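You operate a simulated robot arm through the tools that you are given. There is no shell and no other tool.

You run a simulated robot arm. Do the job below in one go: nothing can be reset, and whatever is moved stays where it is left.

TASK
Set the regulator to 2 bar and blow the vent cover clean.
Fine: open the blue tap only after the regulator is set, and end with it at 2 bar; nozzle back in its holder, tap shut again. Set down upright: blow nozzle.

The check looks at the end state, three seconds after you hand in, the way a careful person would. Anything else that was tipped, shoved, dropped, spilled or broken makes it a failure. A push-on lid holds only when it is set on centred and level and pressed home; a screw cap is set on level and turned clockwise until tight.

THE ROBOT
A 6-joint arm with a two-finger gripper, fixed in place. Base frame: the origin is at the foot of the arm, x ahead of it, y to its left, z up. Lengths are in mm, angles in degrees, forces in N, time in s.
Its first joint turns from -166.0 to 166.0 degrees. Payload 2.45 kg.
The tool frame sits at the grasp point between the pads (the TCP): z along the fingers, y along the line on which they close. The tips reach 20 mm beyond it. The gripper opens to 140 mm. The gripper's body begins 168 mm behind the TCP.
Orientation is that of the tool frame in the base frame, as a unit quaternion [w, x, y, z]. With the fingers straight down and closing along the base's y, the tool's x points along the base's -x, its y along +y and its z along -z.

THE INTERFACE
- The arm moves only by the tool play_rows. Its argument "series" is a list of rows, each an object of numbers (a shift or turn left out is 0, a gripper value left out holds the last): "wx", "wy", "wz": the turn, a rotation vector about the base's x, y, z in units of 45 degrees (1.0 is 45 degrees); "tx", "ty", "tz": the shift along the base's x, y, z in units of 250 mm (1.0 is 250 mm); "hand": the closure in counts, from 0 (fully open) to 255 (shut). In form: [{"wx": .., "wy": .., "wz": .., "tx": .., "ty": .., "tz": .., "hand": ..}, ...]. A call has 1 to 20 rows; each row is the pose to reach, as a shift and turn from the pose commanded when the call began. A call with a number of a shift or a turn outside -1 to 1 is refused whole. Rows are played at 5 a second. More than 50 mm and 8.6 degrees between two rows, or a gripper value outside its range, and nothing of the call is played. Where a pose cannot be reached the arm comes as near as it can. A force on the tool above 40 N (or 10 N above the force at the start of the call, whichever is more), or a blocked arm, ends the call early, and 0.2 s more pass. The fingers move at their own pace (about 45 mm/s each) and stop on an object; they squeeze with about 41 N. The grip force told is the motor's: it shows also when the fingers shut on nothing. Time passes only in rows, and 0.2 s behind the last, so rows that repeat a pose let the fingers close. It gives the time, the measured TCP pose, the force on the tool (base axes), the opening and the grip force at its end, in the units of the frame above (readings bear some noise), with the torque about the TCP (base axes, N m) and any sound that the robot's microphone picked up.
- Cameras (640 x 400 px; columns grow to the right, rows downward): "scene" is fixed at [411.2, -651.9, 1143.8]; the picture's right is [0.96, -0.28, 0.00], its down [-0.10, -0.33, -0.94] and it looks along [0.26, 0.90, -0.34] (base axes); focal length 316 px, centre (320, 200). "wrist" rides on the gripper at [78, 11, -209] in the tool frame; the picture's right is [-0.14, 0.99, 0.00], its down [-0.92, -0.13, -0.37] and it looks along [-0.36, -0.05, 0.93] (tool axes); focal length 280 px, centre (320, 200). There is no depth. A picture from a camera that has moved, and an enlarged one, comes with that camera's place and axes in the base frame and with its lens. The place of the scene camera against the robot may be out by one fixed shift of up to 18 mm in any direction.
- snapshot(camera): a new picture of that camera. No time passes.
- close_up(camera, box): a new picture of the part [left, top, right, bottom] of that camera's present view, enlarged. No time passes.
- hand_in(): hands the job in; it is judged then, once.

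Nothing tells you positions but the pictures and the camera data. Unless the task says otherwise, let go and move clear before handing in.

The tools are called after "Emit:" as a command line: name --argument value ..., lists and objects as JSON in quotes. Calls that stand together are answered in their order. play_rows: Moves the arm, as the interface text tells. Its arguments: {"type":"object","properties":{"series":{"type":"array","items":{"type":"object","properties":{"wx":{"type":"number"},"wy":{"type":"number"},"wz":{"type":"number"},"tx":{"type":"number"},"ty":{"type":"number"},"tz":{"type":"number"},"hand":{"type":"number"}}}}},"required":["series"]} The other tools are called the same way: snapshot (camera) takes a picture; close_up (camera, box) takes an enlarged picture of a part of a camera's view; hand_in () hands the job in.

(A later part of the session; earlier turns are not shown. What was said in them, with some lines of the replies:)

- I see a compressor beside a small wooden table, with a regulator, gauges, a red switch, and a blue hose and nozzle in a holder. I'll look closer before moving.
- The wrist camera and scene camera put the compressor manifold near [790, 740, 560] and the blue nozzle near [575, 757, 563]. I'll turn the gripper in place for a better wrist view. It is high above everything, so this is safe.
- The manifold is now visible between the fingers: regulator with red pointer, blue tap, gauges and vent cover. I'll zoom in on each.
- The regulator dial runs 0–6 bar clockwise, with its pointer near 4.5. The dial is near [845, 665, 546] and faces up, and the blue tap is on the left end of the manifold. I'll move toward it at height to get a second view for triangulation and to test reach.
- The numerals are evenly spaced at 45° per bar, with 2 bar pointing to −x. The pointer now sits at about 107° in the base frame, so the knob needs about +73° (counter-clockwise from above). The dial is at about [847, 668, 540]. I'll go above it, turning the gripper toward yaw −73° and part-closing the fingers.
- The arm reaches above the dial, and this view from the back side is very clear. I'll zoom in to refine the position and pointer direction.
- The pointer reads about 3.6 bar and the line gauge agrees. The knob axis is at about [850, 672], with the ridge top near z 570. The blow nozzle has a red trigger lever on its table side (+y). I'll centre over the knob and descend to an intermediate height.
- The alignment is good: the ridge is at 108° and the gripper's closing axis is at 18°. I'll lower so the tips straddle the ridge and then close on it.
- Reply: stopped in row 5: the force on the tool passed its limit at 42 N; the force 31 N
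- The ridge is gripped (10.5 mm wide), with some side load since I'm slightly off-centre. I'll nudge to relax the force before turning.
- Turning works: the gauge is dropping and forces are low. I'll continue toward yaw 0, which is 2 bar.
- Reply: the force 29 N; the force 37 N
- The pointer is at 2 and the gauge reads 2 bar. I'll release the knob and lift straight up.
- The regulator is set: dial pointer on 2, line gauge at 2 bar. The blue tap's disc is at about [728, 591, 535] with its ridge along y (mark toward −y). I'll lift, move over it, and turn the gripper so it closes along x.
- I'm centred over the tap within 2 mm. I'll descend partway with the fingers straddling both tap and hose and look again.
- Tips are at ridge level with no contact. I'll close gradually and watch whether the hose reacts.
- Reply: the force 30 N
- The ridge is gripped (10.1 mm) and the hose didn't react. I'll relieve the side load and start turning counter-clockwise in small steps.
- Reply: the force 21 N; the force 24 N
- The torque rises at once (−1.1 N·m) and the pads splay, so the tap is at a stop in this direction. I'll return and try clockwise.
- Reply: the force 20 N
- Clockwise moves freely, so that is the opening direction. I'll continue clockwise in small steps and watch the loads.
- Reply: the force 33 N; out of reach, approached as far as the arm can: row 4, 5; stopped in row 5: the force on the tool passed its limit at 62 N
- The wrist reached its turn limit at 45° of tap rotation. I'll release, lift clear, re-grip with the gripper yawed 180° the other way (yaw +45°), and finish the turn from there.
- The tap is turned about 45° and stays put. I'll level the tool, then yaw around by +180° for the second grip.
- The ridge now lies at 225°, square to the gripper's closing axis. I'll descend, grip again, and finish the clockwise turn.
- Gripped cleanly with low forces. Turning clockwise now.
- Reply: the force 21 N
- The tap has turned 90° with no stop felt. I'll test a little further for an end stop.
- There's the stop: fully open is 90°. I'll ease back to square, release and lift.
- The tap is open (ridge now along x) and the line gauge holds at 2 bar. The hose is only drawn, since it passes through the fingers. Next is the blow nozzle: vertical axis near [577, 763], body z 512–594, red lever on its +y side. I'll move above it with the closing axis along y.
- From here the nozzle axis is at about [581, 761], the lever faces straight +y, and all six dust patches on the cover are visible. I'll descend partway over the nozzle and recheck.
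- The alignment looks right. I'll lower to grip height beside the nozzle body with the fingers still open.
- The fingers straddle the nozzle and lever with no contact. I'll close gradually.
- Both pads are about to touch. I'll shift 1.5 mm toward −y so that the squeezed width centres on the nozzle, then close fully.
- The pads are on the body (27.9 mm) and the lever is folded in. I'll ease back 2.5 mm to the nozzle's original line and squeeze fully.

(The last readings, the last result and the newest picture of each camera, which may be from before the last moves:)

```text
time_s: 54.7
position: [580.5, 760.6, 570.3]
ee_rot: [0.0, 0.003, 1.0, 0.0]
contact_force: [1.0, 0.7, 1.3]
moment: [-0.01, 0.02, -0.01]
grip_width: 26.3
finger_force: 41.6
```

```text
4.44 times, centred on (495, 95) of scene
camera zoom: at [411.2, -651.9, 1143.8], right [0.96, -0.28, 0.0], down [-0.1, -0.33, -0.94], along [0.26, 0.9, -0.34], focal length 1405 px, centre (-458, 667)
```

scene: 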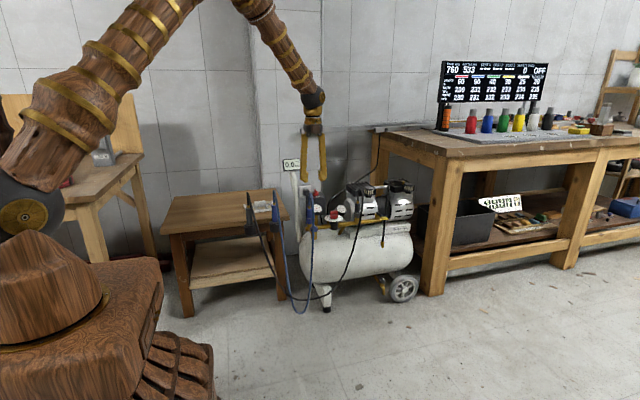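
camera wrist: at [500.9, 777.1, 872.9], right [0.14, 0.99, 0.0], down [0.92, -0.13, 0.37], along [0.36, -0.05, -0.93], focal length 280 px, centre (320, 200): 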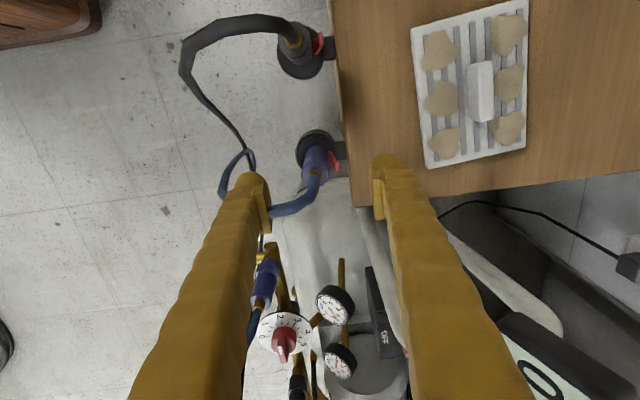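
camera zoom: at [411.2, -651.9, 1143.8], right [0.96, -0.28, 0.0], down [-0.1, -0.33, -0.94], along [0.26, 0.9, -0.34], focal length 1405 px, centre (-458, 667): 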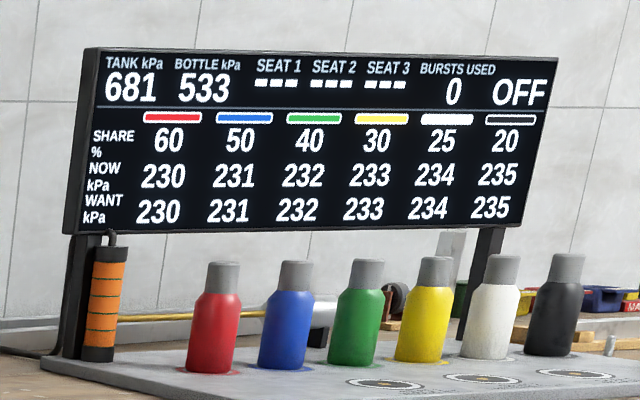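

Air is flowing: the tank dropped from 760 to 681 kPa and the line gauge is steady at 2. Air is limited, so I'll work briskly. First a straight lift out of the holder, then a look at the nozzle tip.

Emit:
play_rows --series '[{"tz": 0.16}, {"tz": 0.34}, {"tz": 0.52}]'

Emit:
close_up --camera "scene" --box '[230, 150, 320, 250]'

Emit:
close_up --camera "scene" --box '[440, 55, 560, 105]'

Emit:
snapshot --camera "wrist"

```text
time_s: 55.5
position: [580.9, 760.5, 700.7]
ee_rot: [-0.001, 0.003, 1.0, 0.0]
contact_force: [-0.2, 0.3, -2.3]
moment: [-0.01, -0.01, 0.0]
grip_width: 26.3
finger_force: 41.1
```

```text
4.00 times, centred on (275, 200) of scene
camera zoom: at [411.2, -651.9, 1143.8], right [0.96, -0.28, 0.0], down [-0.1, -0.33, -0.94], along [0.26, 0.9, -0.34], focal length 1264 px, centre (500, 200)
```

zoom: 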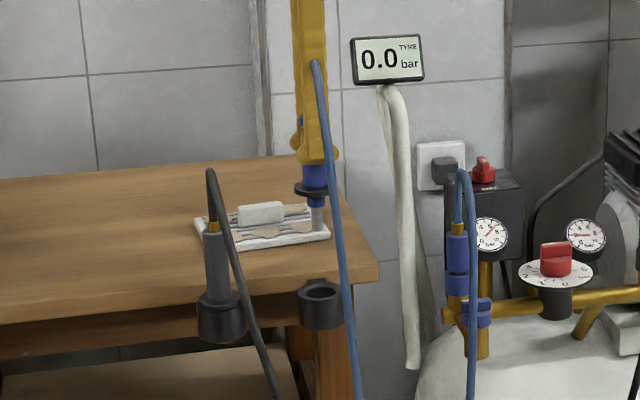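

```text
5.33 times, centred on (500, 80) of scene
camera zoom: at [411.2, -651.9, 1143.8], right [0.96, -0.28, 0.0], down [-0.1, -0.33, -0.94], along [0.26, 0.9, -0.34], focal length 1686 px, centre (-640, 840)
```

zoom: 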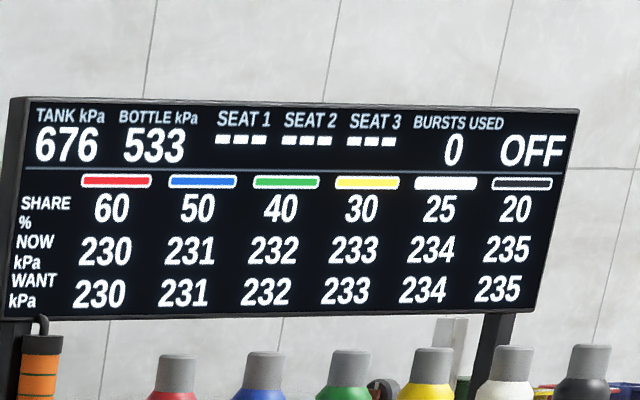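

```text
taken
camera wrist: at [502.9, 773.1, 909.3], right [0.14, 0.99, 0.0], down [0.92, -0.13, 0.37], along [0.36, -0.05, -0.93], focal length 280 px, centre (320, 200)
```

wrist: 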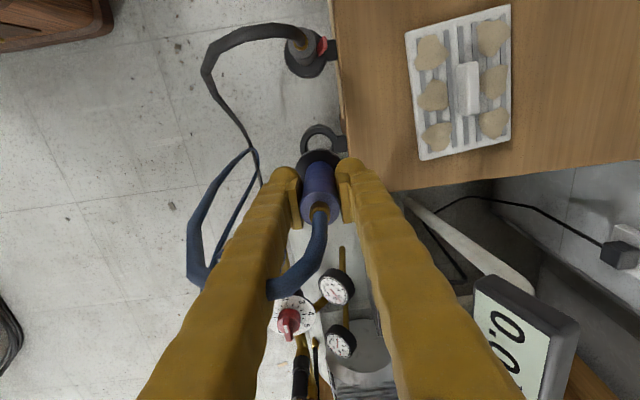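

Air use is slow (about 6 kPa/s), so there's plenty. The nozzle tip is about 108 mm below the TCP. I'll move so the tip is about 65 mm above the first front-row patch at [480, 913].

Emit:
play_rows --series '[{"tx": -0.1, "ty": 0.153}, {"tx": -0.2, "ty": 0.305}, {"tx": -0.3, "ty": 0.458}, {"tx": -0.401, "ty": 0.611, "tz": -0.02}, {"tx": -0.401, "ty": 0.611, "tz": -0.02}, {"tx": -0.401, "ty": 0.611, "tz": -0.02}]'

Emit:
snapshot --camera "wrist"

Emit:
close_up --camera "scene" --box '[210, 140, 330, 240]'

```text
time_s: 56.9
position: [481.2, 913.8, 696.1]
ee_rot: [0.001, 0.002, 1.0, 0.0]
contact_force: [0.4, 0.4, -0.8]
moment: [0.01, 0.01, 0.02]
grip_width: 26.4
finger_force: 40.6
```

```text
taken
camera wrist: at [402.4, 925.7, 905.0], right [0.14, 0.99, 0.0], down [0.92, -0.13, 0.37], along [0.36, -0.05, -0.93], focal length 280 px, centre (320, 200)
```

wrist: 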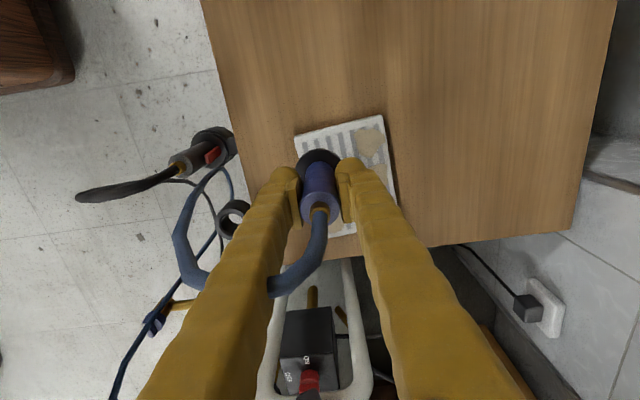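

```text
4.00 times, centred on (270, 190) of scene
camera zoom: at [411.2, -651.9, 1143.8], right [0.96, -0.28, 0.0], down [-0.1, -0.33, -0.94], along [0.26, 0.9, -0.34], focal length 1264 px, centre (520, 240)
```

zoom: 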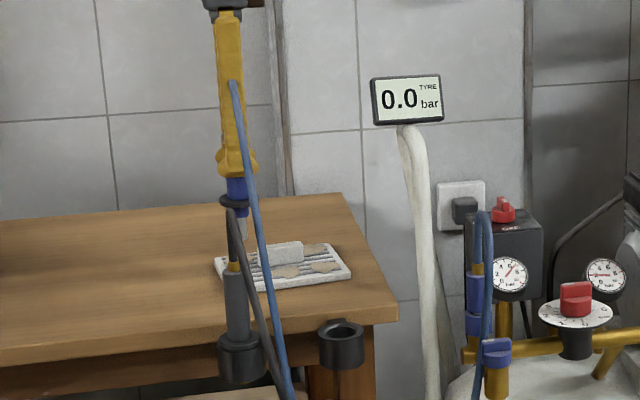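

Emit:
close_up --camera "wrist" --box '[260, 90, 420, 250]'

Emit:
close_up --camera "scene" --box '[240, 170, 310, 220]'

```text
2.50 times, centred on (340, 170) of wrist
camera zoom: at [402.4, 925.7, 905.0], right [0.14, 0.99, 0.0], down [0.92, -0.13, 0.37], along [0.36, -0.05, -0.93], focal length 701 px, centre (270, 275)
```

zoom: 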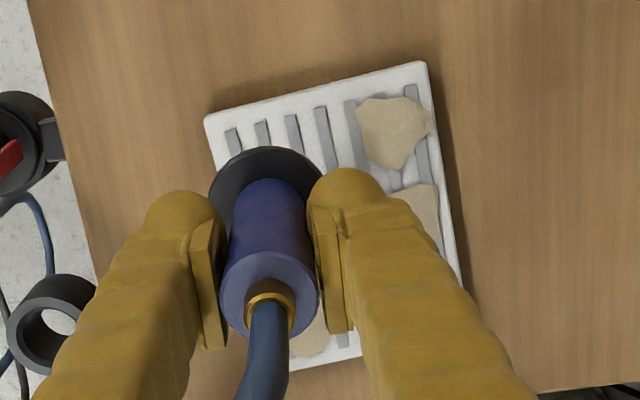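

```text
8.00 times, centred on (275, 195) of scene
camera zoom: at [411.2, -651.9, 1143.8], right [0.96, -0.28, 0.0], down [-0.1, -0.33, -0.94], along [0.26, 0.9, -0.34], focal length 2529 px, centre (680, 240)
```

zoom: 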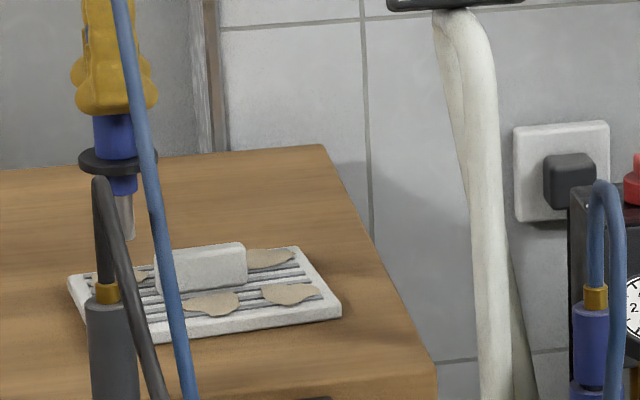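

Emit:
play_rows --series '[{"tx": 0.08, "ty": 0.004}, {"tx": 0.15, "ty": 0.008}, {"tx": 0.2, "ty": 0.011}, {"tx": 0.2, "ty": 0.011}, {"tx": 0.2, "ty": 0.011}]'

Emit:
close_up --camera "wrist" --box '[240, 60, 420, 250]'

Emit:
close_up --camera "scene" --box '[240, 170, 310, 220]'

```text
time_s: 58.1
position: [530.5, 916.0, 695.6]
ee_rot: [0.0, 0.003, 1.0, 0.0]
contact_force: [-0.4, -0.1, -2.2]
moment: [-0.02, 0.05, 0.0]
grip_width: 26.3
finger_force: 41.0
```

```text
2.11 times, centred on (330, 155) of wrist
camera zoom: at [453.0, 928.8, 904.9], right [0.14, 0.99, 0.0], down [0.92, -0.13, 0.37], along [0.36, -0.05, -0.93], focal length 590 px, centre (299, 295)
```

zoom: 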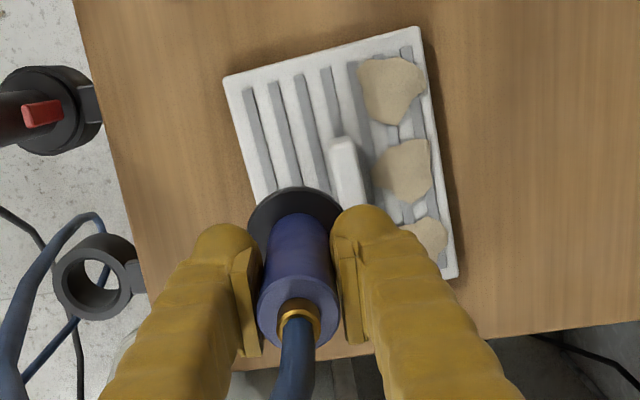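

```text
8.00 times, centred on (275, 195) of scene
camera zoom: at [411.2, -651.9, 1143.8], right [0.96, -0.28, 0.0], down [-0.1, -0.33, -0.94], along [0.26, 0.9, -0.34], focal length 2529 px, centre (680, 240)
```

zoom: 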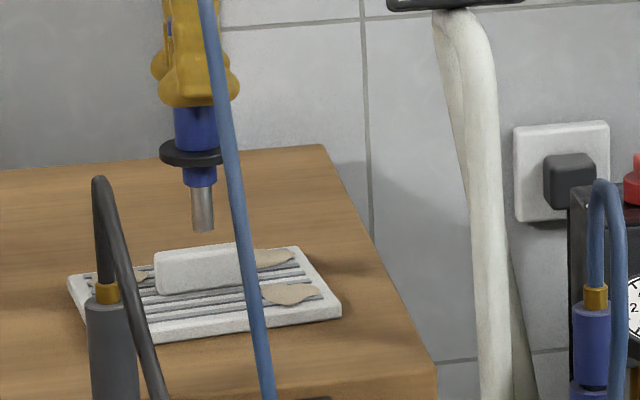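

It works: the first two patches are gone and the cover hasn't moved. Next is the third front-row patch at [583, 921].

Emit:
play_rows --series '[{"tx": 0.08, "ty": 0.008}, {"tx": 0.15, "ty": 0.015}, {"tx": 0.21, "ty": 0.022}, {"tx": 0.21, "ty": 0.022}, {"tx": 0.21, "ty": 0.022}]'

Emit:
close_up --camera "wrist" --box '[240, 40, 440, 250]'

Emit:
close_up --camera "scene" --box '[240, 140, 340, 220]'

```text
time_s: 59.3
position: [583.6, 922.5, 695.9]
ee_rot: [0.0, 0.003, 1.0, 0.0]
contact_force: [-0.3, -0.9, -2.3]
moment: [0.0, 0.03, 0.01]
grip_width: 26.3
finger_force: 40.4
```

```text
1.90 times, centred on (340, 145) of wrist
camera zoom: at [505.0, 934.4, 904.7], right [0.14, 0.99, 0.0], down [0.92, -0.13, 0.37], along [0.36, -0.05, -0.93], focal length 534 px, centre (282, 305)
```

zoom: 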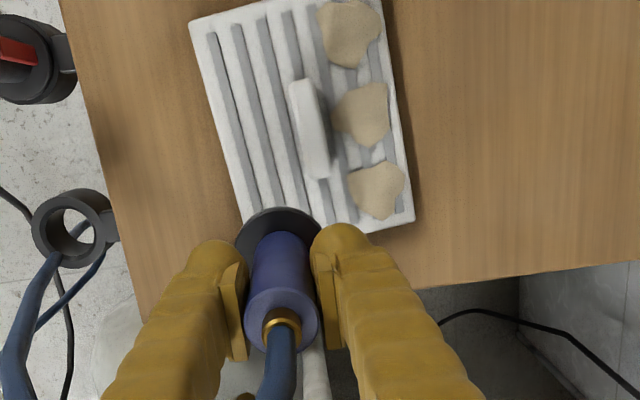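

```text
5.00 times, centred on (290, 180) of scene
camera zoom: at [411.2, -651.9, 1143.8], right [0.96, -0.28, 0.0], down [-0.1, -0.33, -0.94], along [0.26, 0.9, -0.34], focal length 1580 px, centre (470, 300)
```

zoom: 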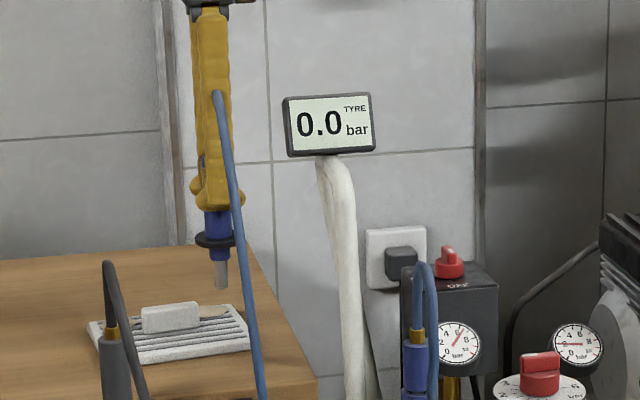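

The front row is clean. For the back row I'll tilt the tool 20° so the jet points outward toward +y, which keeps the arm within reach.

Emit:
play_rows --series '[{"wx": 0.15, "tx": -0.01, "ty": 0.017, "tz": -0.008}, {"wx": 0.3, "tx": -0.02, "ty": 0.034, "tz": -0.016}, {"wx": 0.444, "tx": -0.03, "ty": 0.052, "tz": -0.022}, {"wx": 0.444, "tx": -0.03, "ty": 0.052, "tz": -0.022}, {"wx": 0.444, "tx": -0.03, "ty": 0.052, "tz": -0.022}]'

Emit:
snapshot --camera "wrist"

Emit:
close_up --camera "scene" --box '[240, 140, 340, 220]'

```text
time_s: 60.5
position: [577.9, 936.0, 689.2]
ee_rot: [-0.001, 0.002, 0.985, 0.174]
contact_force: [-0.9, -0.3, -1.2]
moment: [-0.01, -0.01, -0.02]
grip_width: 26.6
finger_force: 41.8
```

```text
taken
camera wrist: at [497.8, 875.3, 890.8], right [0.14, 0.93, 0.34], down [0.92, -0.25, 0.3], along [0.36, 0.27, -0.89], focal length 280 px, centre (320, 200)
```

wrist: 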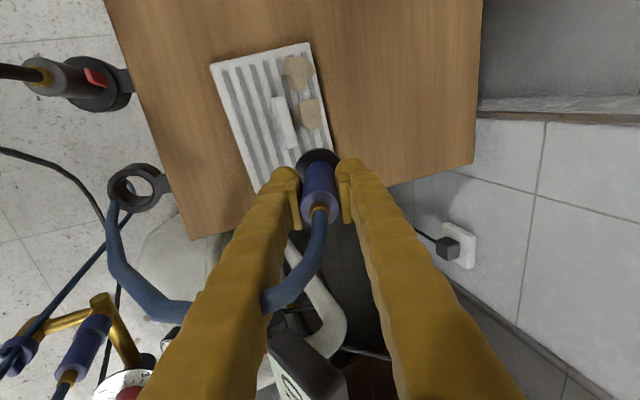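

```text
5.00 times, centred on (290, 180) of scene
camera zoom: at [411.2, -651.9, 1143.8], right [0.96, -0.28, 0.0], down [-0.1, -0.33, -0.94], along [0.26, 0.9, -0.34], focal length 1580 px, centre (470, 300)
```

zoom: 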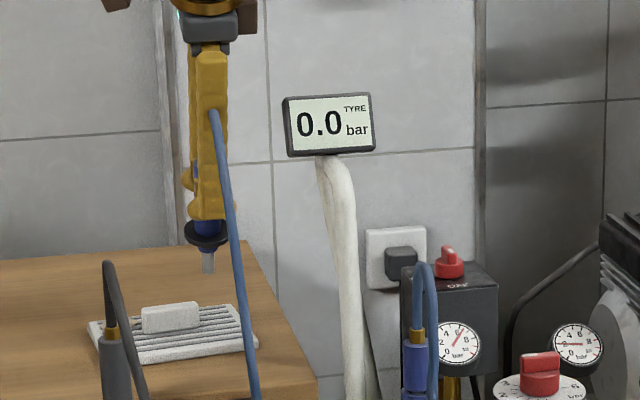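

Emit:
close_up --camera "scene" --box '[240, 170, 310, 220]'

Emit:
close_up --camera "wrist" --box '[200, 30, 360, 200]'

```text
8.00 times, centred on (275, 195) of scene
camera zoom: at [411.2, -651.9, 1143.8], right [0.96, -0.28, 0.0], down [-0.1, -0.33, -0.94], along [0.26, 0.9, -0.34], focal length 2529 px, centre (680, 240)
```

zoom: 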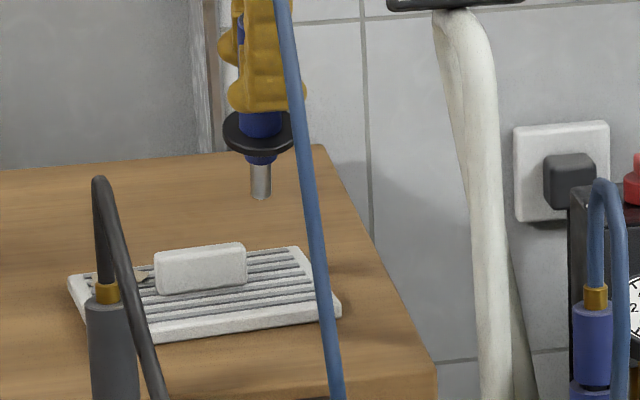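

```text
2.35 times, centred on (280, 115) of wrist
camera zoom: at [497.8, 875.3, 890.8], right [0.14, 0.93, 0.34], down [0.92, -0.25, 0.3], along [0.36, 0.27, -0.89], focal length 660 px, centre (414, 400)
```

zoom: 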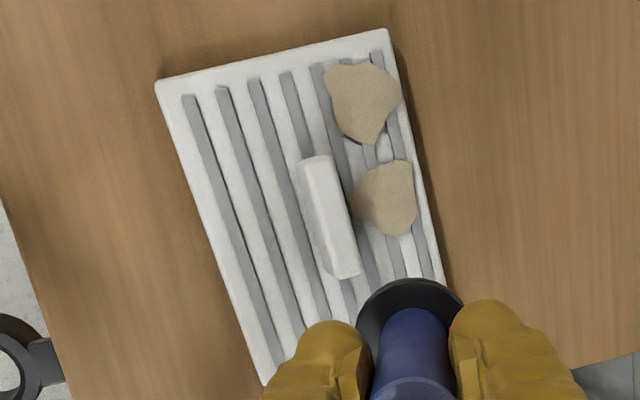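

Pf is clean and the cover is unmoved. On to the last two back-row patches.

Emit:
play_rows --series '[{"tx": -0.08, "ty": -0.008}, {"tx": -0.15, "ty": -0.014}, {"tx": -0.208, "ty": -0.02}, {"tx": -0.208, "ty": -0.02}, {"tx": -0.208, "ty": -0.02}, {"tx": -0.28, "ty": -0.027}, {"tx": -0.35, "ty": -0.033}, {"tx": -0.406, "ty": -0.036}, {"tx": -0.406, "ty": -0.036}, {"tx": -0.406, "ty": -0.036}]'

Emit:
close_up --camera "scene" --box '[240, 170, 310, 220]'

Emit:
snapshot --camera "wrist"

```text
time_s: 62.7
position: [474.5, 926.1, 690.9]
ee_rot: [-0.001, 0.003, 0.985, 0.174]
contact_force: [0.1, 0.4, -1.5]
moment: [-0.01, 0.01, 0.0]
grip_width: 26.7
finger_force: 41.1
```

```text
8.00 times, centred on (275, 195) of scene
camera zoom: at [411.2, -651.9, 1143.8], right [0.96, -0.28, 0.0], down [-0.1, -0.33, -0.94], along [0.26, 0.9, -0.34], focal length 2529 px, centre (680, 240)
```

zoom: 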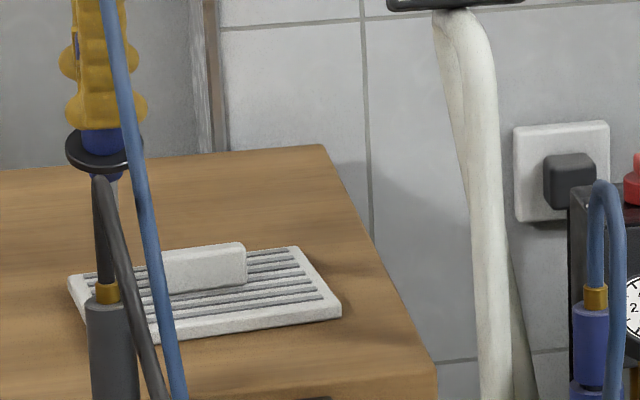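

```text
taken
camera wrist: at [396.3, 865.9, 891.4], right [0.14, 0.93, 0.34], down [0.92, -0.25, 0.3], along [0.36, 0.27, -0.89], focal length 280 px, centre (320, 200)
```

wrist: 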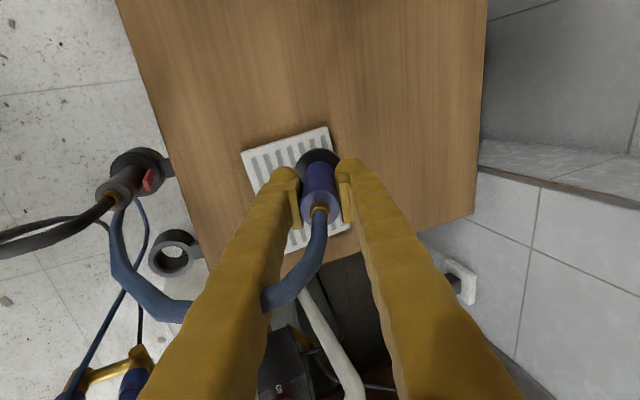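

No dust is visible on the cover now. I'll return to exactly above the holder (reversing my commanded shifts), untilt, and check the cover from there.

Emit:
play_rows --series '[{"tx": 0.08, "ty": -0.125, "tz": 0.03, "wx": -0.09}, {"tx": 0.165, "ty": -0.255, "tz": 0.042, "wx": -0.18}, {"tx": 0.25, "ty": -0.385, "tz": 0.042, "wx": -0.27}, {"tx": 0.34, "ty": -0.52, "tz": 0.042, "wx": -0.36}, {"tx": 0.4, "ty": -0.62, "tz": 0.042, "wx": -0.444}, {"tx": 0.427, "ty": -0.66, "tz": 0.042, "wx": -0.444}, {"tx": 0.427, "ty": -0.66, "tz": 0.042, "wx": -0.444}]'

Emit:
snapshot --camera "wrist"

Emit:
close_up --camera "scene" --box '[230, 150, 320, 250]'

Emit:
close_up --camera "wrist" --box '[390, 0, 530, 170]'

```text
time_s: 64.3
position: [581.1, 761.1, 700.8]
ee_rot: [0.0, 0.003, 1.0, 0.0]
contact_force: [-0.2, 0.3, -0.8]
moment: [-0.01, -0.01, 0.0]
grip_width: 26.5
finger_force: 40.9
```

```text
taken
camera wrist: at [503.0, 772.6, 910.4], right [0.14, 0.99, 0.0], down [0.92, -0.13, 0.37], along [0.36, -0.05, -0.93], focal length 280 px, centre (320, 200)
```

wrist: 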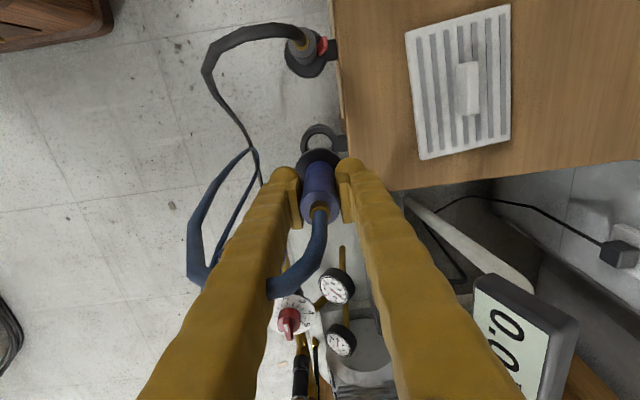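

```text
4.00 times, centred on (275, 200) of scene
camera zoom: at [411.2, -651.9, 1143.8], right [0.96, -0.28, 0.0], down [-0.1, -0.33, -0.94], along [0.26, 0.9, -0.34], focal length 1264 px, centre (500, 200)
```

zoom: 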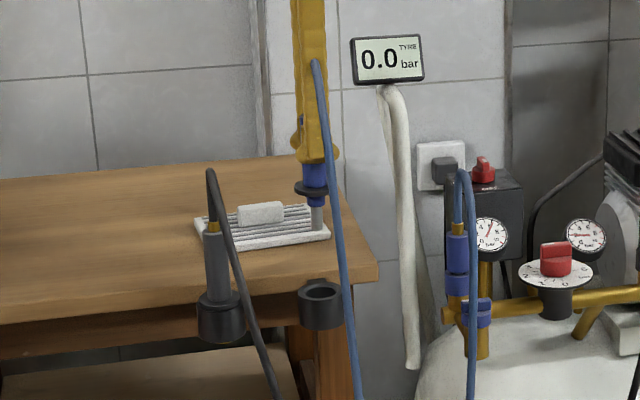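

```text
2.35 times, centred on (460, 85) of wrist
camera zoom: at [503.0, 772.6, 910.4], right [0.14, 0.99, 0.0], down [0.92, -0.13, 0.37], along [0.36, -0.05, -0.93], focal length 660 px, centre (-9, 471)
```

zoom: 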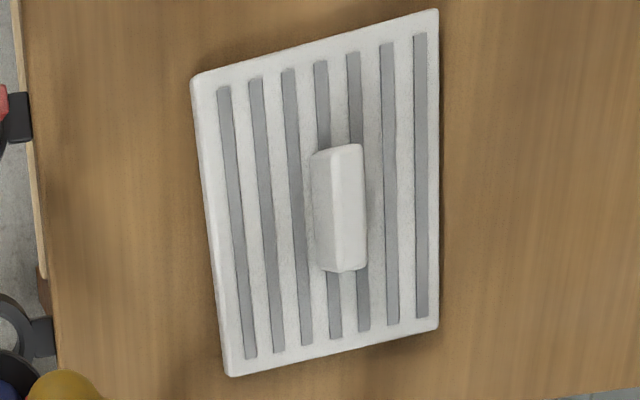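

The cover is spotless and unmoved. I'm back over the holder, so I'll lower the nozzle in, fast at first and then slowly.

Emit:
play_rows --series '[{"tz": -0.14}, {"tz": -0.28}, {"tz": -0.36}, {"tz": -0.42}, {"tz": -0.47}, {"tz": -0.5}, {"tz": -0.515}, {"tz": -0.515}]'

Emit:
close_up --camera "scene" --box '[240, 180, 310, 240]'

Emit:
close_up --camera "wrist" --box '[250, 110, 410, 270]'

```text
time_s: 66.1
position: [581.5, 762.3, 572.3]
ee_rot: [0.0, 0.002, 1.0, 0.0]
contact_force: [0.6, 0.2, -1.5]
moment: [0.04, -0.02, 0.01]
grip_width: 26.2
finger_force: 41.4
```

```text
6.67 times, centred on (275, 210) of scene
camera zoom: at [411.2, -651.9, 1143.8], right [0.96, -0.28, 0.0], down [-0.1, -0.33, -0.94], along [0.26, 0.9, -0.34], focal length 2107 px, centre (620, 133)
```

zoom: 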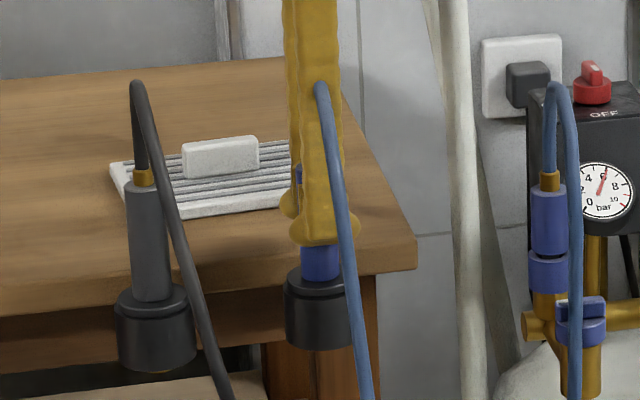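

```text
2.50 times, centred on (330, 190) of wrist
camera zoom: at [503.0, 773.1, 781.3], right [0.14, 0.99, 0.0], down [0.92, -0.13, 0.37], along [0.36, -0.05, -0.93], focal length 701 px, centre (295, 225)
```

zoom: 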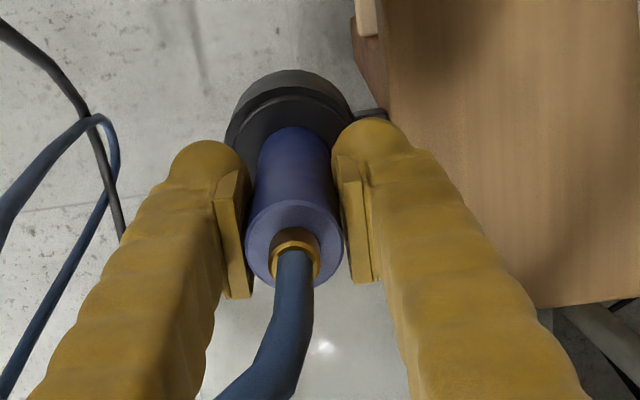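

The nozzle is seated to within about a millimetre of its original height. I'll lower the last bit and open slowly.

Emit:
play_rows --series '[{"tz": -0.005}, {"tz": -0.007}, {"tz": -0.007, "hand": 205}, {"tz": -0.007, "hand": 195}, {"tz": -0.007, "hand": 180}, {"tz": -0.007, "hand": 150}, {"tz": -0.007, "hand": 115}, {"tz": -0.007, "hand": 115}]'

Emit:
close_up --camera "scene" --box '[240, 180, 310, 240]'

Emit:
close_up --camera "wrist" --box '[250, 110, 410, 270]'

```text
time_s: 67.9
position: [581.2, 761.1, 570.4]
ee_rot: [-0.001, 0.002, 1.0, 0.0]
contact_force: [-0.5, 0.0, -0.5]
moment: [0.01, -0.01, 0.0]
grip_width: 76.9
finger_force: 0.0
```

```text
6.67 times, centred on (275, 210) of scene
camera zoom: at [411.2, -651.9, 1143.8], right [0.96, -0.28, 0.0], down [-0.1, -0.33, -0.94], along [0.26, 0.9, -0.34], focal length 2107 px, centre (620, 133)
```

zoom: 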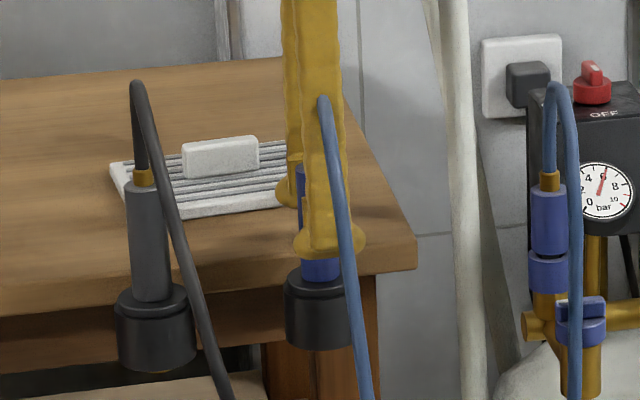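

```text
2.50 times, centred on (330, 190) of wrist
camera zoom: at [502.7, 773.3, 779.2], right [0.14, 0.99, 0.0], down [0.92, -0.13, 0.37], along [0.36, -0.05, -0.93], focal length 701 px, centre (295, 225)
```

zoom: 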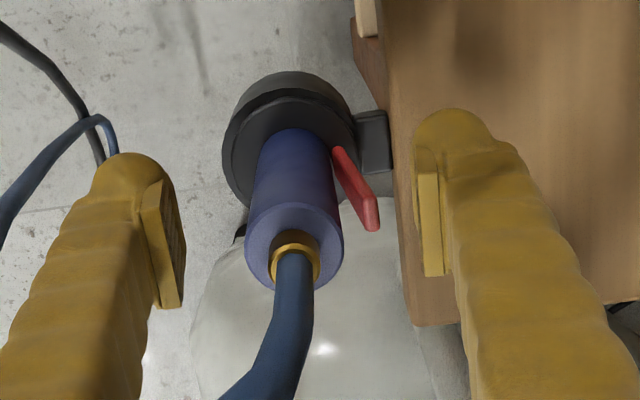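

The nozzle stands upright in its holder and the lever has sprung back. I'll lift straight up and return over the blue tap.

Emit:
play_rows --series '[{"tz": 0.15}, {"tz": 0.33}, {"tz": 0.51}, {"tz": 0.69}, {"tz": 0.78}, {"tx": 0.1, "ty": -0.115, "tz": 0.78, "hand": 165}, {"tx": 0.2, "ty": -0.23, "tz": 0.78}, {"tx": 0.3, "ty": -0.345, "tz": 0.78}, {"tx": 0.4, "ty": -0.46, "tz": 0.78}, {"tx": 0.5, "ty": -0.575, "tz": 0.78}, {"tx": 0.597, "ty": -0.678, "tz": 0.78}, {"tx": 0.597, "ty": -0.678, "tz": 0.78}]'

Emit:
snapshot --camera "wrist"

Emit:
close_up --camera "scene" --box '[220, 150, 370, 250]'

```text
time_s: 70.5
position: [732.2, 591.7, 765.2]
ee_rot: [0.0, 0.002, 1.0, 0.0]
contact_force: [0.8, 0.5, 0.7]
moment: [0.02, 0.01, 0.02]
grip_width: 49.3
finger_force: 0.0
```

```text
taken
camera wrist: at [653.1, 603.6, 975.1], right [0.14, 0.99, 0.0], down [0.92, -0.13, 0.37], along [0.36, -0.05, -0.93], focal length 280 px, centre (320, 200)
```

wrist: 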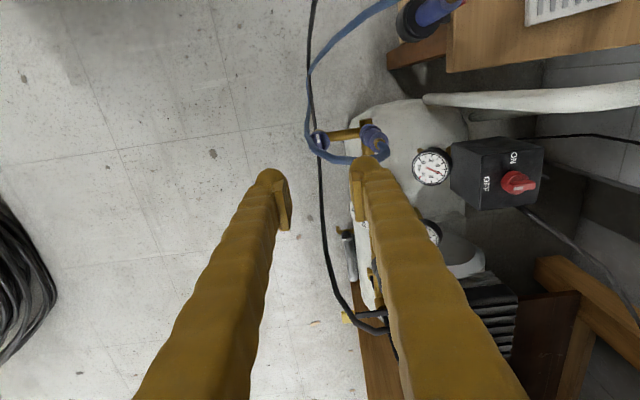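

```text
4.00 times, centred on (295, 200) of scene
camera zoom: at [411.2, -651.9, 1143.8], right [0.96, -0.28, 0.0], down [-0.1, -0.33, -0.94], along [0.26, 0.9, -0.34], focal length 1264 px, centre (420, 200)
```

zoom: 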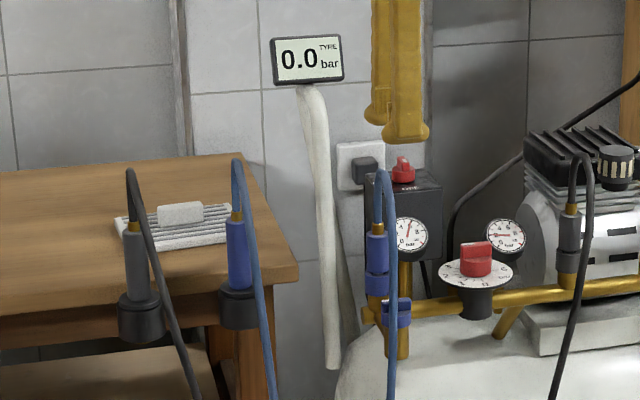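

The nozzle is upright, the regulator still at 2 and everything is in place. Descending on the tap.

Emit:
play_rows --series '[{"tx": -0.006, "tz": -0.19}, {"tx": -0.006, "tz": -0.38}, {"tx": -0.006, "tz": -0.57}, {"tx": -0.006, "tz": -0.7}, {"tx": -0.006, "tz": -0.78}, {"tx": -0.006, "tz": -0.805}, {"tx": -0.006, "tz": -0.805}]'

Emit:
close_up --camera "wrist" --box '[250, 110, 390, 240]'

Emit:
close_up --camera "scene" --box '[290, 190, 340, 240]'

```text
time_s: 72.1
position: [729.2, 591.3, 564.4]
ee_rot: [-0.001, 0.002, 1.0, 0.0]
contact_force: [0.4, -0.1, 0.3]
moment: [0.04, 0.01, 0.02]
grip_width: 49.5
finger_force: 0.0
```

```text
3.08 times, centred on (320, 175) of wrist
camera zoom: at [650.4, 603.3, 773.7], right [0.14, 0.99, 0.0], down [0.92, -0.13, 0.37], along [0.36, -0.05, -0.93], focal length 863 px, centre (320, 277)
```

zoom: 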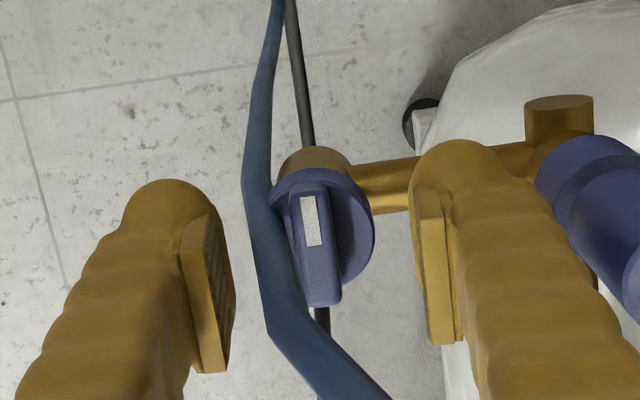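

```text
8.00 times, centred on (315, 215) of scene
camera zoom: at [411.2, -651.9, 1143.8], right [0.96, -0.28, 0.0], down [-0.1, -0.33, -0.94], along [0.26, 0.9, -0.34], focal length 2529 px, centre (360, 80)
```

zoom: 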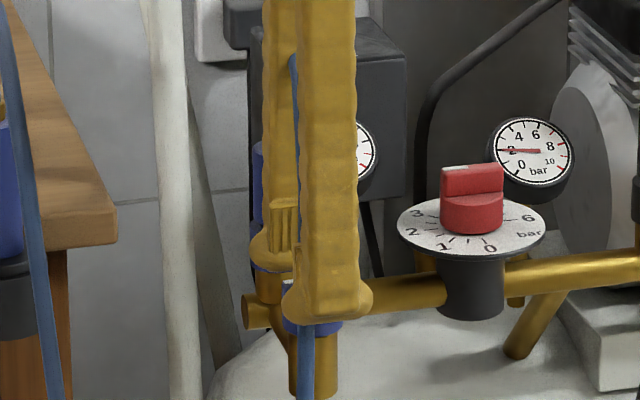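

Emit:
play_rows --series '[{"hand": 205}, {"hand": 225}, {"hand": 240}, {"hand": 255}, {"hand": 255}]'

```text
time_s: 73.3
position: [728.5, 589.6, 563.6]
ee_rot: [0.0, 0.003, 1.0, 0.0]
contact_force: [2.6, -22.9, 3.5]
moment: [-0.3, -0.02, 0.13]
grip_width: 10.1
finger_force: 37.1
```

Emit:
play_rows --series '[{"ty": -0.004}, {"ty": -0.005, "wz": 0.06}, {"ty": -0.005, "wz": 0.14}, {"ty": -0.005, "wz": 0.22}, {"ty": -0.005, "wz": 0.3}]'

```text
time_s: 74.5
position: [728.6, 589.2, 564.5]
ee_rot: [-0.001, -0.116, 0.993, 0.001]
contact_force: [-5.6, -32.1, 19.2]
moment: [-0.41, 0.19, -0.04]
grip_width: 10.3
finger_force: 37.3
```

Emit:
play_rows --series '[{"ty": -0.006, "tz": 0.003}, {"ty": -0.007, "tx": 0.002, "tz": 0.003, "wz": 0.1}, {"ty": -0.007, "tx": 0.002, "tz": 0.003, "wz": 0.2}, {"ty": -0.007, "tx": 0.002, "tz": 0.003, "wz": 0.3}]'

```text
time_s: 75.5
position: [730.7, 589.0, 563.9]
ee_rot: [-0.001, -0.231, 0.973, 0.001]
contact_force: [-9.2, 7.7, -11.2]
moment: [0.06, 0.12, 0.0]
grip_width: 10.2
finger_force: 37.0
```

Emit:
play_rows --series '[{"wz": 0.1, "tx": -0.002, "ty": 0.002, "tz": -0.002}, {"wz": 0.2, "tx": -0.002, "ty": 0.002, "tz": -0.002}, {"wz": 0.3, "tx": -0.002, "ty": 0.002, "tz": -0.002}, {"wz": 0.4, "tx": -0.002, "ty": 0.002, "tz": -0.002}]'

```text
time_s: 76.5
position: [729.6, 589.9, 565.4]
ee_rot: [0.0, -0.381, 0.925, 0.0]
contact_force: [-1.6, 7.5, -7.2]
moment: [0.03, 0.07, -0.02]
grip_width: 10.0
finger_force: 37.6
```

Yaw is now 45°, halfway, with low loads. Continuing toward 90°.

Emit:
play_rows --series '[{"wz": 0.1}, {"wz": 0.2}, {"wz": 0.3}, {"wz": 0.4}, {"wz": 0.5}]'

```text
time_s: 77.7
position: [730.1, 587.9, 564.1]
ee_rot: [0.0, -0.554, 0.833, -0.001]
contact_force: [9.4, 10.2, -9.6]
moment: [0.16, -0.09, -0.01]
grip_width: 9.8
finger_force: 37.4
```

Emit:
play_rows --series '[{"wz": 0.1, "tx": 0.003, "ty": 0.003, "tz": -0.002}, {"wz": 0.2, "tx": 0.003, "ty": 0.003, "tz": -0.002}, {"wz": 0.3, "tx": 0.003, "ty": 0.003, "tz": -0.002}, {"wz": 0.4, "tx": 0.003, "ty": 0.003, "tz": -0.002}]'

```text
time_s: 78.7
position: [729.1, 588.5, 564.1]
ee_rot: [-0.001, -0.677, 0.736, 0.002]
contact_force: [0.7, -17.2, 15.8]
moment: [-0.39, -0.01, 0.0]
grip_width: 9.9
finger_force: 37.3
```

Emit:
play_rows --series '[{"wz": 0.06, "ty": -0.004, "tz": 0.002}, {"wz": 0.11, "ty": -0.004, "tz": 0.002}]'

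Emit:
play_rows --series '[{"wz": 0.04}, {"wz": 0.08}]'

```text
time_s: 79.3
position: [730.0, 589.9, 565.0]
ee_rot: [0.0, 0.709, -0.706, 0.0]
contact_force: [5.5, -4.3, 4.8]
moment: [0.07, -0.04, -0.12]
grip_width: 10.1
finger_force: 37.4
```

```text
time_s: 79.9
position: [729.6, 589.3, 564.7]
ee_rot: [0.0, 0.729, -0.684, 0.001]
contact_force: [7.6, -0.3, 4.9]
moment: [0.06, -0.06, -0.99]
grip_width: 11.0
finger_force: 38.1
```

The stop is felt, so the tap is fully shut. I'll square up, release and lift straight up.

Emit:
play_rows --series '[{"wz": -0.04}, {"wz": -0.07}, {"wz": -0.07, "hand": 205}, {"wz": -0.07, "hand": 165}, {"wz": -0.07, "hand": 165}, {"wz": -0.07, "tz": 0.1}, {"wz": -0.07, "tz": 0.28}, {"wz": -0.07, "tz": 0.46}, {"wz": -0.07, "tz": 0.64}, {"wz": -0.07, "tz": 0.82}, {"wz": -0.07, "tz": 0.98}, {"wz": -0.07, "tz": 0.98}]'

Emit:
snapshot --camera "wrist"

Emit:
close_up --camera "scene" --box '[295, 195, 365, 240]'

Emit:
close_up --camera "scene" --box '[220, 150, 370, 250]'

```text
time_s: 82.5
position: [729.5, 588.5, 809.5]
ee_rot: [0.0, 0.711, -0.704, 0.0]
contact_force: [-0.3, 0.1, 0.0]
moment: [0.01, -0.03, -0.02]
grip_width: 49.6
finger_force: 0.1
```

```text
taken
camera wrist: at [719.7, 510.8, 1018.9], right [-0.99, 0.13, 0.0], down [0.12, 0.92, 0.37], along [0.05, 0.37, -0.93], focal length 280 px, centre (320, 200)
```

wrist: 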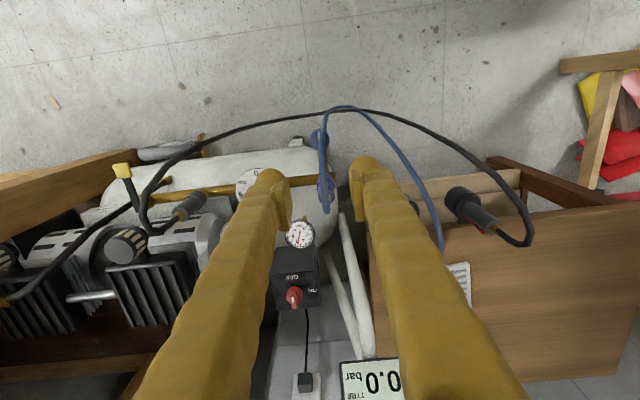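

```text
8.89 times, centred on (330, 218) of scene
camera zoom: at [411.2, -651.9, 1143.8], right [0.96, -0.28, 0.0], down [-0.1, -0.33, -0.94], along [0.26, 0.9, -0.34], focal length 2810 px, centre (231, 44)
```

zoom: 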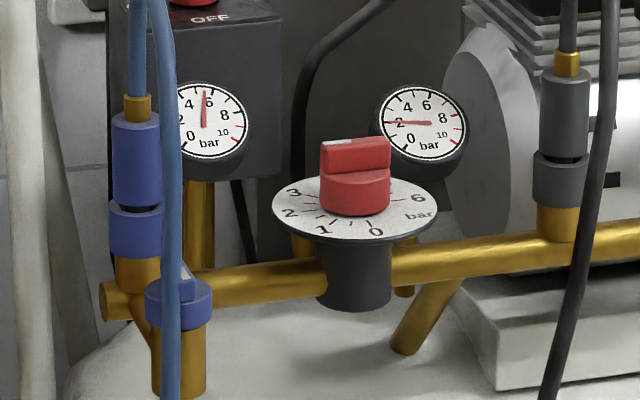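

```text
4.00 times, centred on (295, 200) of scene
camera zoom: at [411.2, -651.9, 1143.8], right [0.96, -0.28, 0.0], down [-0.1, -0.33, -0.94], along [0.26, 0.9, -0.34], focal length 1264 px, centre (420, 200)
```

zoom: 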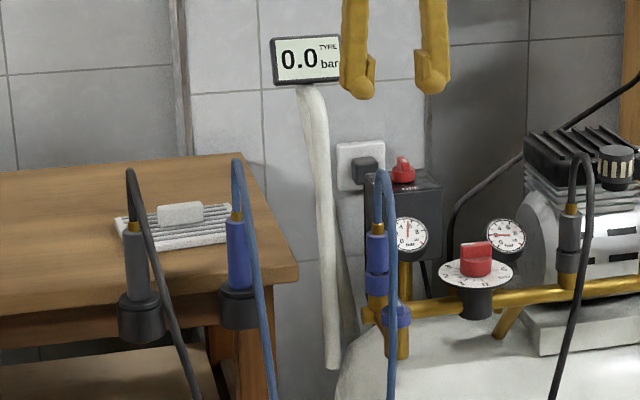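

The regulator is at 2, the tap shut, the nozzle upright in its holder and the cover clean. I'll move the arm well clear and do a last check.

Emit:
play_rows --series '[{"tx": -0.06, "ty": -0.12, "tz": 0.06}, {"tx": -0.13, "ty": -0.25, "tz": 0.12}, {"tx": -0.2, "ty": -0.38, "tz": 0.18}, {"tx": -0.26, "ty": -0.5, "tz": 0.24}, {"tx": -0.32, "ty": -0.62, "tz": 0.3}, {"tx": -0.32, "ty": -0.62, "tz": 0.3}]'

Emit:
snapshot --camera "scene"

Emit:
snapshot --camera "wrist"

Emit:
close_up --camera "scene" --box '[240, 170, 310, 250]'

Emit:
close_up --camera "wrist" --box '[200, 170, 420, 330]'

```text
time_s: 83.9
position: [649.8, 432.7, 884.4]
ee_rot: [-0.001, 0.71, -0.704, 0.001]
contact_force: [0.2, -0.4, 0.3]
moment: [0.02, -0.01, 0.02]
grip_width: 49.4
finger_force: 0.1
```

```text
taken
```

scene: 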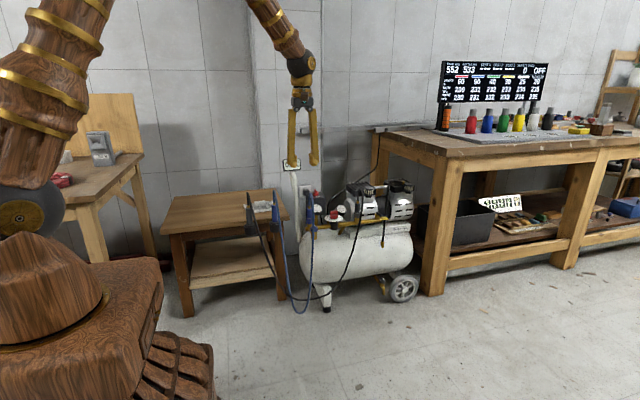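

```text
taken
camera wrist: at [639.5, 355.8, 1093.4], right [-0.99, 0.13, 0.0], down [0.12, 0.92, 0.37], along [0.05, 0.37, -0.93], focal length 280 px, centre (320, 200)
```

wrist: 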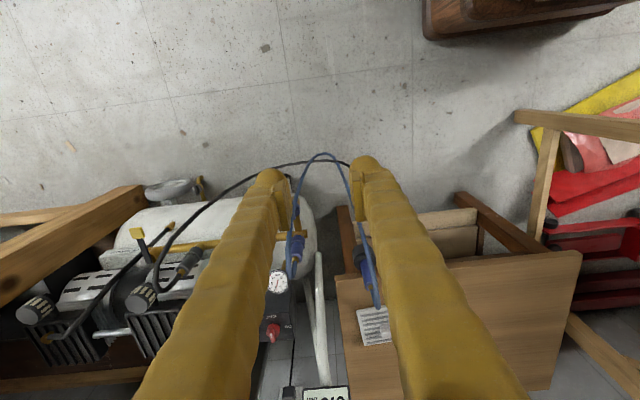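

```text
5.00 times, centred on (275, 210) of scene
camera zoom: at [411.2, -651.9, 1143.8], right [0.96, -0.28, 0.0], down [-0.1, -0.33, -0.94], along [0.26, 0.9, -0.34], focal length 1580 px, centre (545, 150)
```

zoom: 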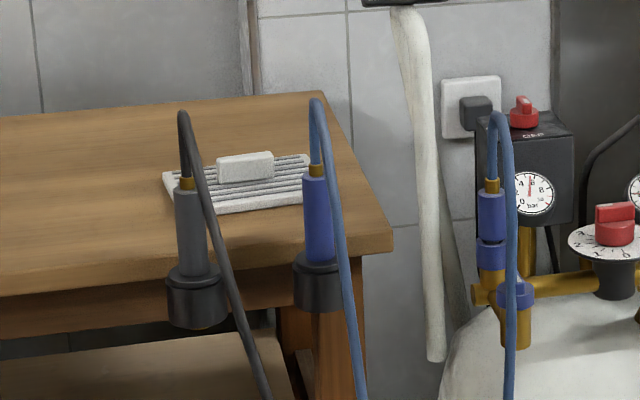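

```text
2.50 times, centred on (310, 250) of wrist
camera zoom: at [639.5, 355.8, 1093.4], right [-0.99, 0.13, 0.0], down [0.12, 0.92, 0.37], along [0.05, 0.37, -0.93], focal length 701 px, centre (345, 75)
```

zoom: 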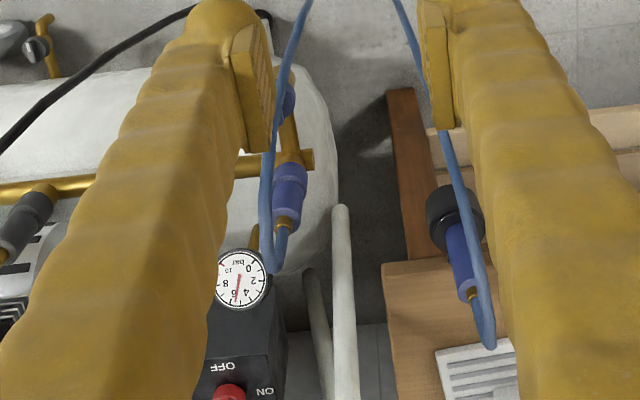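

Everything looks right. I'll do a quick leak check by comparing the tank reading over a short wait.

Emit:
close_up --camera "scene" --box '[440, 55, 560, 105]'

Emit:
play_rows --series '[{"tz": 0}, {"tz": 0}, {"tz": 0}, {"tz": 0}, {"tz": 0}]'

Emit:
close_up --camera "scene" --box '[440, 55, 560, 105]'

Emit:
close_up --camera "scene" --box '[320, 195, 365, 230]'

```text
5.33 times, centred on (500, 80) of scene
camera zoom: at [411.2, -651.9, 1143.8], right [0.96, -0.28, 0.0], down [-0.1, -0.33, -0.94], along [0.26, 0.9, -0.34], focal length 1686 px, centre (-640, 840)
```

zoom: 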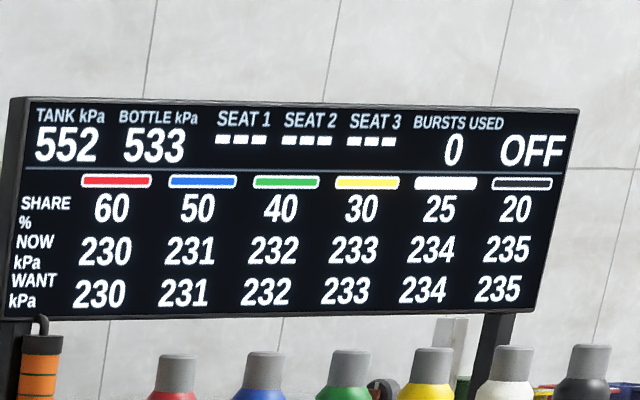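

```text
time_s: 85.1
position: [650.6, 434.2, 884.8]
ee_rot: [0.0, 0.711, -0.703, 0.001]
contact_force: [0.1, -0.3, 0.2]
moment: [-0.01, 0.0, -0.03]
grip_width: 49.7
finger_force: 0.1
```

```text
5.33 times, centred on (500, 80) of scene
camera zoom: at [411.2, -651.9, 1143.8], right [0.96, -0.28, 0.0], down [-0.1, -0.33, -0.94], along [0.26, 0.9, -0.34], focal length 1686 px, centre (-640, 840)
```

zoom: 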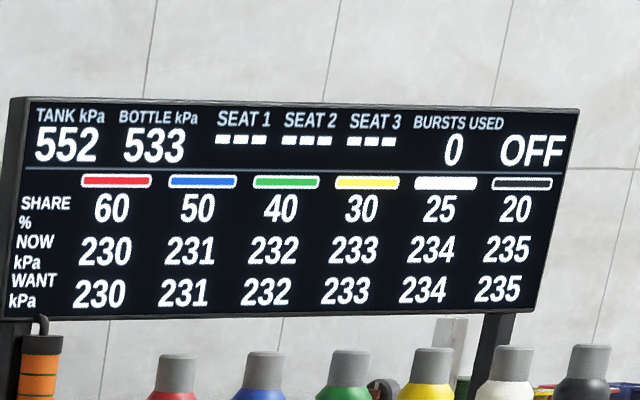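

```text
11.43 times, centred on (342, 212) of scene
camera zoom: at [411.2, -651.9, 1143.8], right [0.96, -0.28, 0.0], down [-0.1, -0.33, -0.94], along [0.26, 0.9, -0.34], focal length 3612 px, centre (63, 57)
```

zoom: 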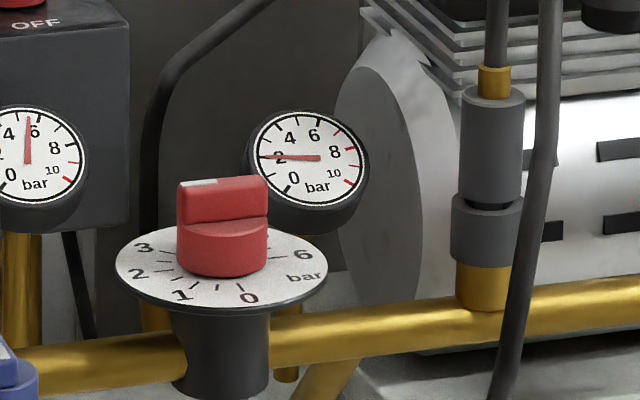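

The tank holds steady at 552 kPa, so the tap is shut. The line gauge and dial read 2 bar, the cover is clean, and the nozzle is upright in its holder with the arm clear. I'm handing in.

Emit:
hand_in

```text
The job is handed in.
```

The job is done and handed in. I set the regulator first and opened the blue tap only after that.

- **Regulator:** the dial and the line gauge both read 2 bar at the end.
- **Vent cover:** all six dust patches are gone, and the cover did not move.
- **Blow nozzle:** it is upright in its holder with the lever released.
- **Blue tap:** it is turned back to its stop. The tank held at 552 kPa over a short wait, so nothing is leaking.

Blowing used about 200 kPa from the tank, because the compressor stayed off throughout. The arm is clear of the bench, and nothing else was shoved or tipped.
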